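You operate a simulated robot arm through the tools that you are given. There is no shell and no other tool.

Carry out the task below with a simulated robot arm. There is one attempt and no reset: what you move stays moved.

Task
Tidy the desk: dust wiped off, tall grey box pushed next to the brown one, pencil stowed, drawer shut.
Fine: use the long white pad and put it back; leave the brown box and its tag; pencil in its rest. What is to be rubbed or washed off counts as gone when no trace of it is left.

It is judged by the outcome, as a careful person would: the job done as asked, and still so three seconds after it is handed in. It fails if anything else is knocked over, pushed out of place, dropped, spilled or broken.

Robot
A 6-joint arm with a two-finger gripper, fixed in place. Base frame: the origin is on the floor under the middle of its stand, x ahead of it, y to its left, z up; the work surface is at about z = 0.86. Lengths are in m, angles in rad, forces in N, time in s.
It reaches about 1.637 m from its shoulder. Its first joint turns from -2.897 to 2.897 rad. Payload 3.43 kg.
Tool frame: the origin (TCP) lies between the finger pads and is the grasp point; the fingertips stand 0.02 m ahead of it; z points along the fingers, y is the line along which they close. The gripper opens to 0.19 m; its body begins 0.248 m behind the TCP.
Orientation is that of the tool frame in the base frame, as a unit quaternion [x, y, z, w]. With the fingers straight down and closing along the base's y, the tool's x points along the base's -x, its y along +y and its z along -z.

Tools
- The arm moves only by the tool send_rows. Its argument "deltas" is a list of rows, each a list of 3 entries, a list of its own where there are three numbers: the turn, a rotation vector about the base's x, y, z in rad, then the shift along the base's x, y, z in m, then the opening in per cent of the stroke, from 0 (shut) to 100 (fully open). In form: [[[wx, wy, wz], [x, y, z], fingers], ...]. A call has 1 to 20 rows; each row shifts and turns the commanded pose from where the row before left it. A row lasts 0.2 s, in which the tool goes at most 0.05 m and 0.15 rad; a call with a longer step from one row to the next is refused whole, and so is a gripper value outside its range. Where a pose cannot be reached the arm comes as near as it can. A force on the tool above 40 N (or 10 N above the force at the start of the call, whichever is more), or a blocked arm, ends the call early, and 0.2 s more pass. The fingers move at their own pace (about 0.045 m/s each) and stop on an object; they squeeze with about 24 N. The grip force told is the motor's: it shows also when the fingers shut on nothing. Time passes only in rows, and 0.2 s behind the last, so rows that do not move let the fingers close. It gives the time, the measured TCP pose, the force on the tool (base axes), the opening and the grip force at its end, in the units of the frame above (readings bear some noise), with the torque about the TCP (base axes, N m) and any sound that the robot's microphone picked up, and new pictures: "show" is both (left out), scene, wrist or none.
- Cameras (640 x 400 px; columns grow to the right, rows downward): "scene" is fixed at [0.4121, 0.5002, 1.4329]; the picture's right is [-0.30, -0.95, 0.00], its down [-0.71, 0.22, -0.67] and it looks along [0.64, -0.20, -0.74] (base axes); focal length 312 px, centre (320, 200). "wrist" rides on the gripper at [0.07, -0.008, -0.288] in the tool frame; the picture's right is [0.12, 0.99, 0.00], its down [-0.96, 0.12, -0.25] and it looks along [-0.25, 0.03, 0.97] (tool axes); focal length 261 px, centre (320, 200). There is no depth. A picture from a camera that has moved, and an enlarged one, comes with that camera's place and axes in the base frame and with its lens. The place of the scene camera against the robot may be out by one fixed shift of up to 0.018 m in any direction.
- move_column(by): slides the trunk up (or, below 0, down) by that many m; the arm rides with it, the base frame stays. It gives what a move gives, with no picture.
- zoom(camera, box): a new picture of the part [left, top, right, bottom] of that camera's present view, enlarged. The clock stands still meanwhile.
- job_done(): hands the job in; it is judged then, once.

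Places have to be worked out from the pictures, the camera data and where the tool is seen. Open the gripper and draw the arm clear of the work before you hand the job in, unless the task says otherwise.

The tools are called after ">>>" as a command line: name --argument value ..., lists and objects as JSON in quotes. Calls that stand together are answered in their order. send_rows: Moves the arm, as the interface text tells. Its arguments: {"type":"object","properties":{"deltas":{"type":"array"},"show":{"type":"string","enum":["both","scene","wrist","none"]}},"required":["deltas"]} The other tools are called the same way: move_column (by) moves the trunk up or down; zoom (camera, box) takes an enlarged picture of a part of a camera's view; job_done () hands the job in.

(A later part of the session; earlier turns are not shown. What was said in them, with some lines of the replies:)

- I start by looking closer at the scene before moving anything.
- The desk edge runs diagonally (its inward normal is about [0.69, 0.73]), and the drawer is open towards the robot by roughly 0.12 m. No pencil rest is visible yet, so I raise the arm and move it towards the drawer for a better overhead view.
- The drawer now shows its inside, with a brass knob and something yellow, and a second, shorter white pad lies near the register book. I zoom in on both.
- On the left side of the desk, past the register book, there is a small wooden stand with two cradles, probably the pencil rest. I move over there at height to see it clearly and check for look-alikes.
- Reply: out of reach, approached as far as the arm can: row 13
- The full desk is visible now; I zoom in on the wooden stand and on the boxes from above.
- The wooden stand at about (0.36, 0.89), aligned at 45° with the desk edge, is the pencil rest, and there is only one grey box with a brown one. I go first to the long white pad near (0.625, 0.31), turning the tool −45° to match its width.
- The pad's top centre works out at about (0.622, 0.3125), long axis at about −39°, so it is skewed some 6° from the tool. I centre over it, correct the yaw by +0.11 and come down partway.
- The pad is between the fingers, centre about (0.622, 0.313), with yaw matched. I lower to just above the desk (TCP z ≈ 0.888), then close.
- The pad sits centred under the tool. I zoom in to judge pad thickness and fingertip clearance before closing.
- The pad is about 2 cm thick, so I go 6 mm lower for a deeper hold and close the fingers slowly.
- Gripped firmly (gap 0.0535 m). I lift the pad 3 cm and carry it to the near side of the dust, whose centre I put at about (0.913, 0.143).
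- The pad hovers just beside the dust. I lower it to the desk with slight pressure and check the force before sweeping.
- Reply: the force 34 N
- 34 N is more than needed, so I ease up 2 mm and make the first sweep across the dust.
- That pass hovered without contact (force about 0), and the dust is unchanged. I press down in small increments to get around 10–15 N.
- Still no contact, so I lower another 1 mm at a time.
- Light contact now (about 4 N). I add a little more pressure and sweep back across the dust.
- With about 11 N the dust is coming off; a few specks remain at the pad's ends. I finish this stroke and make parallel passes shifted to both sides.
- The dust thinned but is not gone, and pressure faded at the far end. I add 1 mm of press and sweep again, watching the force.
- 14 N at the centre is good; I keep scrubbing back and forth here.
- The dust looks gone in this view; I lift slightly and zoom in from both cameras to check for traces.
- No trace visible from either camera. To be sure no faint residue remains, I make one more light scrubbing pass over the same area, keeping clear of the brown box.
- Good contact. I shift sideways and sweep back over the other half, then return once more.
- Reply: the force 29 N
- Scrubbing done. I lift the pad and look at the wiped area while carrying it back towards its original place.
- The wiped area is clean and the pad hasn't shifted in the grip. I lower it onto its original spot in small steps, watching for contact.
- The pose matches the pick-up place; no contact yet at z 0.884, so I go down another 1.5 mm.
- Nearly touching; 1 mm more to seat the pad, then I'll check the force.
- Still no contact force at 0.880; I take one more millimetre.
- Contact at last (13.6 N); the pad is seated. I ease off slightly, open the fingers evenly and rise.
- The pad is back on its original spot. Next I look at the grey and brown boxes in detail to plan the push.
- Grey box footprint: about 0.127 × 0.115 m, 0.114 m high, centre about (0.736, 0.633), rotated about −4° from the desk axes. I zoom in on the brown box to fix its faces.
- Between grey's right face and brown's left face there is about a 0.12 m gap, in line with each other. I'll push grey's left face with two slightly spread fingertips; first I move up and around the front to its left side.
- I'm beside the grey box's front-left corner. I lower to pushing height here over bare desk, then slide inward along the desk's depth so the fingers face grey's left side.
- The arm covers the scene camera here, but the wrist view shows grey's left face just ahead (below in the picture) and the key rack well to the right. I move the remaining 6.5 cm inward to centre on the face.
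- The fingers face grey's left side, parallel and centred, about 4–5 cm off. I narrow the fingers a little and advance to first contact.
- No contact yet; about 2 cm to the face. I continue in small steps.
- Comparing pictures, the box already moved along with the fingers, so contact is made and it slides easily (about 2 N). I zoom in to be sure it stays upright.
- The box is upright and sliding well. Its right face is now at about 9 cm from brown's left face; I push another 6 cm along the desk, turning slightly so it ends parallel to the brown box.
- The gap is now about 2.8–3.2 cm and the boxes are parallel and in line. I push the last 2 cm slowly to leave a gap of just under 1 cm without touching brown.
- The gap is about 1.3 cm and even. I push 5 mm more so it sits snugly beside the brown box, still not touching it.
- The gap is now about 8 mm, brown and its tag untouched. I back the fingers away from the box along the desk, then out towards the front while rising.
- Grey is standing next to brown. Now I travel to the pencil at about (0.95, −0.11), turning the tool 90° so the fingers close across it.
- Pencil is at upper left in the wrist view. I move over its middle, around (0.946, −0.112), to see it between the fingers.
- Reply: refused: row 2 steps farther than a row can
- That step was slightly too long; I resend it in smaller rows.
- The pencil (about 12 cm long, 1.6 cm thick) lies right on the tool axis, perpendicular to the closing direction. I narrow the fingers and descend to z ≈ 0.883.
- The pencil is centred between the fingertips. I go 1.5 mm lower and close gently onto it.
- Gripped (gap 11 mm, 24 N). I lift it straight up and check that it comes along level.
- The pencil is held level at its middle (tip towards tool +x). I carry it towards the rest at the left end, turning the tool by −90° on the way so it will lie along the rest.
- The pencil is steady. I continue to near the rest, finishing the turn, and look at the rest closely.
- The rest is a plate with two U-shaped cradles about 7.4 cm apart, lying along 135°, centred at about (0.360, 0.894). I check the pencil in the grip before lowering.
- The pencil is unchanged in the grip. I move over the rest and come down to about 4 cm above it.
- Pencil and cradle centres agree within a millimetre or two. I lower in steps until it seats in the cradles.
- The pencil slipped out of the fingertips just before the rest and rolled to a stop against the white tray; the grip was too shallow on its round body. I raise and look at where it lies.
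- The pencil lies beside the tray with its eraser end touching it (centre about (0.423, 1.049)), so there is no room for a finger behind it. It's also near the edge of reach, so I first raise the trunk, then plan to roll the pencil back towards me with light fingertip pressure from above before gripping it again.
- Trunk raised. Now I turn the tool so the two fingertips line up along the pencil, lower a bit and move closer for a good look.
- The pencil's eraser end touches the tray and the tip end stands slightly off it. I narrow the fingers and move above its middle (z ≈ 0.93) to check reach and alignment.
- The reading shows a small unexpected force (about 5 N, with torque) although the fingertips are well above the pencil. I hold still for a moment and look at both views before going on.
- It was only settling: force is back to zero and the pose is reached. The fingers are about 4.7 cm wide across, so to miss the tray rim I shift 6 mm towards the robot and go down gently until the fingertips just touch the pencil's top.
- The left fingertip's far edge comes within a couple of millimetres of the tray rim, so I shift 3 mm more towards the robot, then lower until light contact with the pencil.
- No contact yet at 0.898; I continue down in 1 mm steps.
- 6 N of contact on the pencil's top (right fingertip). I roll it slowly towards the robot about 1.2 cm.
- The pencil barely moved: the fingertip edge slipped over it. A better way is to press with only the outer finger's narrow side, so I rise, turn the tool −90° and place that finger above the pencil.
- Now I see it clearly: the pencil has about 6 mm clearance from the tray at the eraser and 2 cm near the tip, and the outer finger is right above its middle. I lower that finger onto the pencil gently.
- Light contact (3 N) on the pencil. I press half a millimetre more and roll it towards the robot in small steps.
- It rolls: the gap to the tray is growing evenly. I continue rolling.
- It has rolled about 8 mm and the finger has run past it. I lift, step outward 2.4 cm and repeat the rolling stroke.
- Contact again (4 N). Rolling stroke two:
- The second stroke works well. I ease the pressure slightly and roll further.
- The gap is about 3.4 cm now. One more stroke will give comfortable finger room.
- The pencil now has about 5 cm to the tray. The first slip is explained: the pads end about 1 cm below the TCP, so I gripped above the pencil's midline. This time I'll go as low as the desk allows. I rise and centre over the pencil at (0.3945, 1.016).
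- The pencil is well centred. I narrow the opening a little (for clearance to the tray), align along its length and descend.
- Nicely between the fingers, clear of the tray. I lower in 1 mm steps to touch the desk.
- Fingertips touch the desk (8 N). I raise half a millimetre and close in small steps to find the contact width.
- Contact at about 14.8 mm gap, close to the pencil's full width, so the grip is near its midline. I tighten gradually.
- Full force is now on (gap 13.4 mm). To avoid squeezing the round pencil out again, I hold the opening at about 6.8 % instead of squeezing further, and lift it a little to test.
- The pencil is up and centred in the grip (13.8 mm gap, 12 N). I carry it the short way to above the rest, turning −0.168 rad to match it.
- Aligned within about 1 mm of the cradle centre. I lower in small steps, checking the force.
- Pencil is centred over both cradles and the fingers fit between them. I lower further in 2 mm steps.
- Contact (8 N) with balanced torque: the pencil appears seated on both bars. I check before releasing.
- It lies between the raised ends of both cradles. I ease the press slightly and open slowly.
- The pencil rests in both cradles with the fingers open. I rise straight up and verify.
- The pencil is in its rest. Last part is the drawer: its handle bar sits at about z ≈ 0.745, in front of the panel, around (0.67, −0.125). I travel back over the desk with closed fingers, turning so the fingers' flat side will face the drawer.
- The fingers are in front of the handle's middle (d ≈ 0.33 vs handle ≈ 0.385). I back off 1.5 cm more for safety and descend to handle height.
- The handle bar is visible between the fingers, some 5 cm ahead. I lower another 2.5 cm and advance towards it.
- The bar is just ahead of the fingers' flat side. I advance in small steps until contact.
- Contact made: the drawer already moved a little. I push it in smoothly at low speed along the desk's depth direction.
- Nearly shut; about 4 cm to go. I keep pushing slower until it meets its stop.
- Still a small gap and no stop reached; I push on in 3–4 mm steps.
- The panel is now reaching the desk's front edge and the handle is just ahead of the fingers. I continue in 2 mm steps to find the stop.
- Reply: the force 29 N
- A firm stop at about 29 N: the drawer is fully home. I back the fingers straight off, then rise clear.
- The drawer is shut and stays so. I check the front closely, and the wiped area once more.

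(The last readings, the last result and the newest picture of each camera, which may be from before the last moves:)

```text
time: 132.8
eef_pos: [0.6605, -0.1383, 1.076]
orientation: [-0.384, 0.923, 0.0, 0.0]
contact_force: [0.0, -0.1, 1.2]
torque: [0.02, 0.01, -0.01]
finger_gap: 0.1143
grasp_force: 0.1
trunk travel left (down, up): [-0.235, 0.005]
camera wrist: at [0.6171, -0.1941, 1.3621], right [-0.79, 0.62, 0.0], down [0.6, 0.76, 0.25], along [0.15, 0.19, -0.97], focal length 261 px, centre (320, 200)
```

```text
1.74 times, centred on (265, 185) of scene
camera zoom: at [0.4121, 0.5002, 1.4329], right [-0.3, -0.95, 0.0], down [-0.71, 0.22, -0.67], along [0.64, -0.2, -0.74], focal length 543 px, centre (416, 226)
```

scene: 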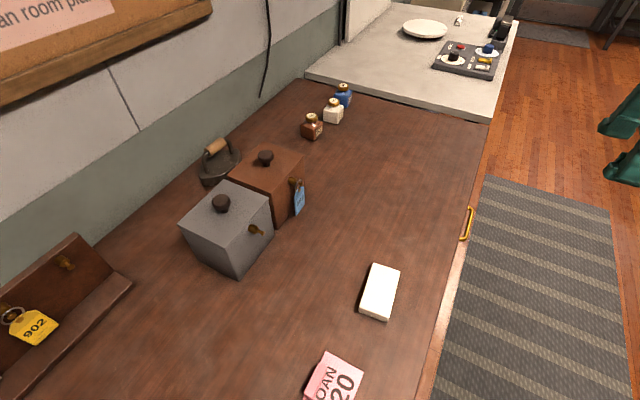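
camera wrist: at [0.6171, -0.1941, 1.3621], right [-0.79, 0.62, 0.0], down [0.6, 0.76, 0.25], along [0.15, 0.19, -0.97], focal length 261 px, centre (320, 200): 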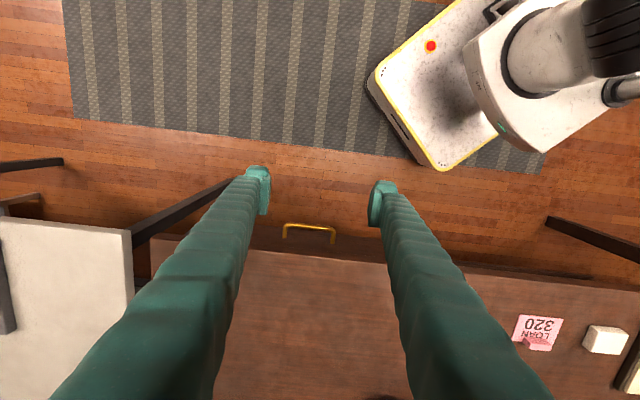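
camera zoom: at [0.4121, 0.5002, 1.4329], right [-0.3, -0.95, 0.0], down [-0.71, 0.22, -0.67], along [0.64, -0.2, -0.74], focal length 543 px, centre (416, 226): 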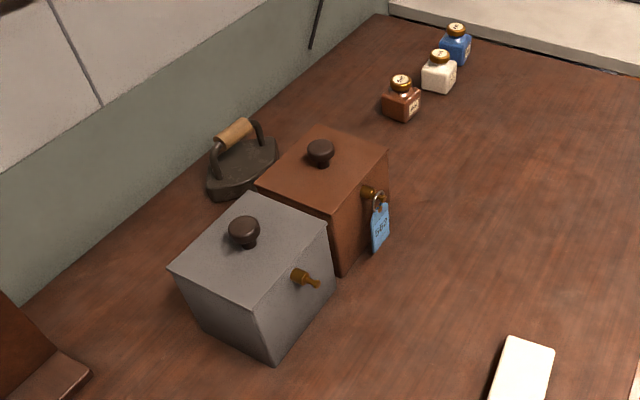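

Everything looks right: drawer flush under the edge, no dust trace, boxes side by side, tag in place. I swing up and left for a last look at the pencil in its rest.

>>> send_rows --deltas '[[[0, 0, -0.08], [-0.02, 0.015, 0.03], 60], [[0, 0, -0.1], [-0.02, 0.03, 0.025], 60], [[0, 0, -0.1], [-0.02, 0.035, 0.02], 60], [[0, 0, -0.1], [-0.02, 0.035, 0.02], 60], [[0, 0, -0.1], [-0.02, 0.035, 0.02], 60], [[0, 0, -0.1], [-0.02, 0.035, 0.02], 60], [[0, 0, -0.1], [-0.02, 0.035, 0.02], 60], [[0, 0, -0.1], [-0.02, 0.035, 0.01], 60], [[0, 0, 0], [-0.02, 0.035, 0], 60], [[0, 0, 0], [-0.01, 0.035, 0], 60], [[0, 0, 0], [0, 0, 0], 60]]' --show "both"

>>> zoom --camera "wrist" --box '[400, 0, 640, 200]'

```text
time: 135.2
eef_pos: [0.4694, 0.1893, 1.2403]
orientation: [-0.002, 1.0, 0.0, -0.001]
contact_force: [-0.2, 0.2, 0.0]
torque: [0.03, 0.01, 0.03]
finger_gap: 0.1141
grasp_force: 0.1
trunk travel left (down, up): [-0.235, 0.005]
camera wrist: at [0.3996, 0.1803, 1.526], right [-0.13, 0.99, 0.0], down [0.96, 0.12, 0.25], along [0.25, 0.03, -0.97], focal length 261 px, centre (320, 200)
```

scene: 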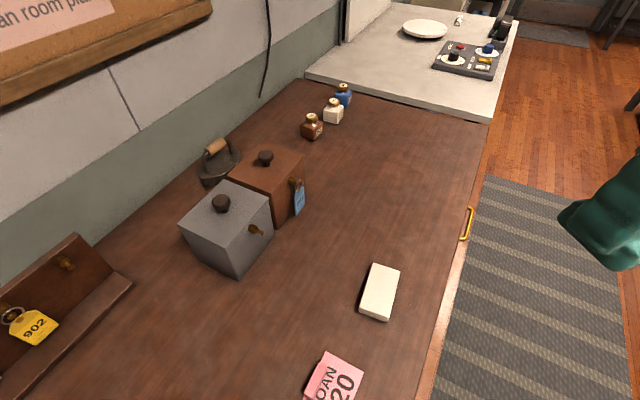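
wrist: 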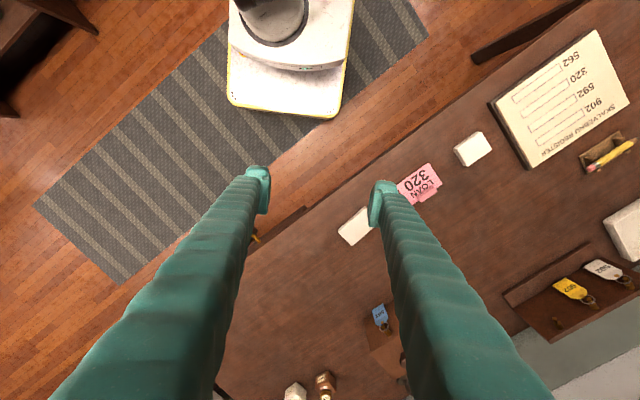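

```text
2.00 times, centred on (520, 100) of wrist
camera zoom: at [0.3996, 0.1803, 1.526], right [-0.13, 0.99, 0.0], down [0.96, 0.12, 0.25], along [0.25, 0.03, -0.97], focal length 521 px, centre (-80, 400)
```

zoom: 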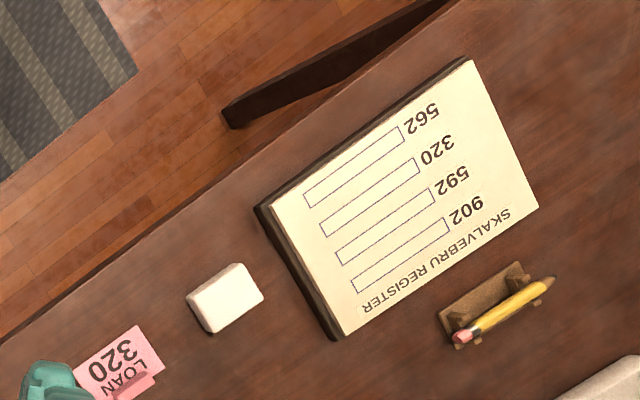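

>>> zoom --camera "wrist" --box '[560, 110, 640, 190]'

```text
5.00 times, centred on (600, 150) of wrist
camera zoom: at [0.3996, 0.1803, 1.526], right [-0.13, 0.99, 0.0], down [0.96, 0.12, 0.25], along [0.25, 0.03, -0.97], focal length 1303 px, centre (-1080, 450)
```

zoom: 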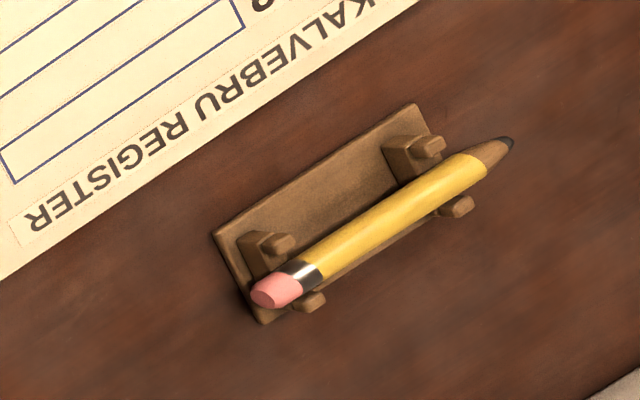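

The pencil sits securely between the raised ends of both cradles. The pad is back on its spot, the desk is clean, and grey stands beside brown with the tag still hanging there. The drawer is shut, the gripper is open and the arm is clear, so I hand the job in.

>>> job_done

```text
The job is handed in.
```

The desk is tidied and the job is handed in. I checked each part in the last pictures:

- **Dust:** wiped off with the long white pad, with no trace visible from either camera. The pad is back where it lay.
- **Grey box:** pushed along to stand about 8 mm from the brown one, parallel to it. The brown box and its tag were not touched.
- **Pencil:** in its rest, lying between the raised ends of both cradles.
- **Drawer:** pushed in to a firm stop, and it stayed shut when I backed off.

The pencil slipped from the gripper once, just above the rest, and rolled across the desk until it stopped against the white tray. I rolled it clear of the tray, gripped it again lower down and placed it. In the pictures the tray and everything around it looked undisturbed.

The gripper is open and the arm is clear of the desk. I raised the trunk 6 cm to reach the pencil and left it there.
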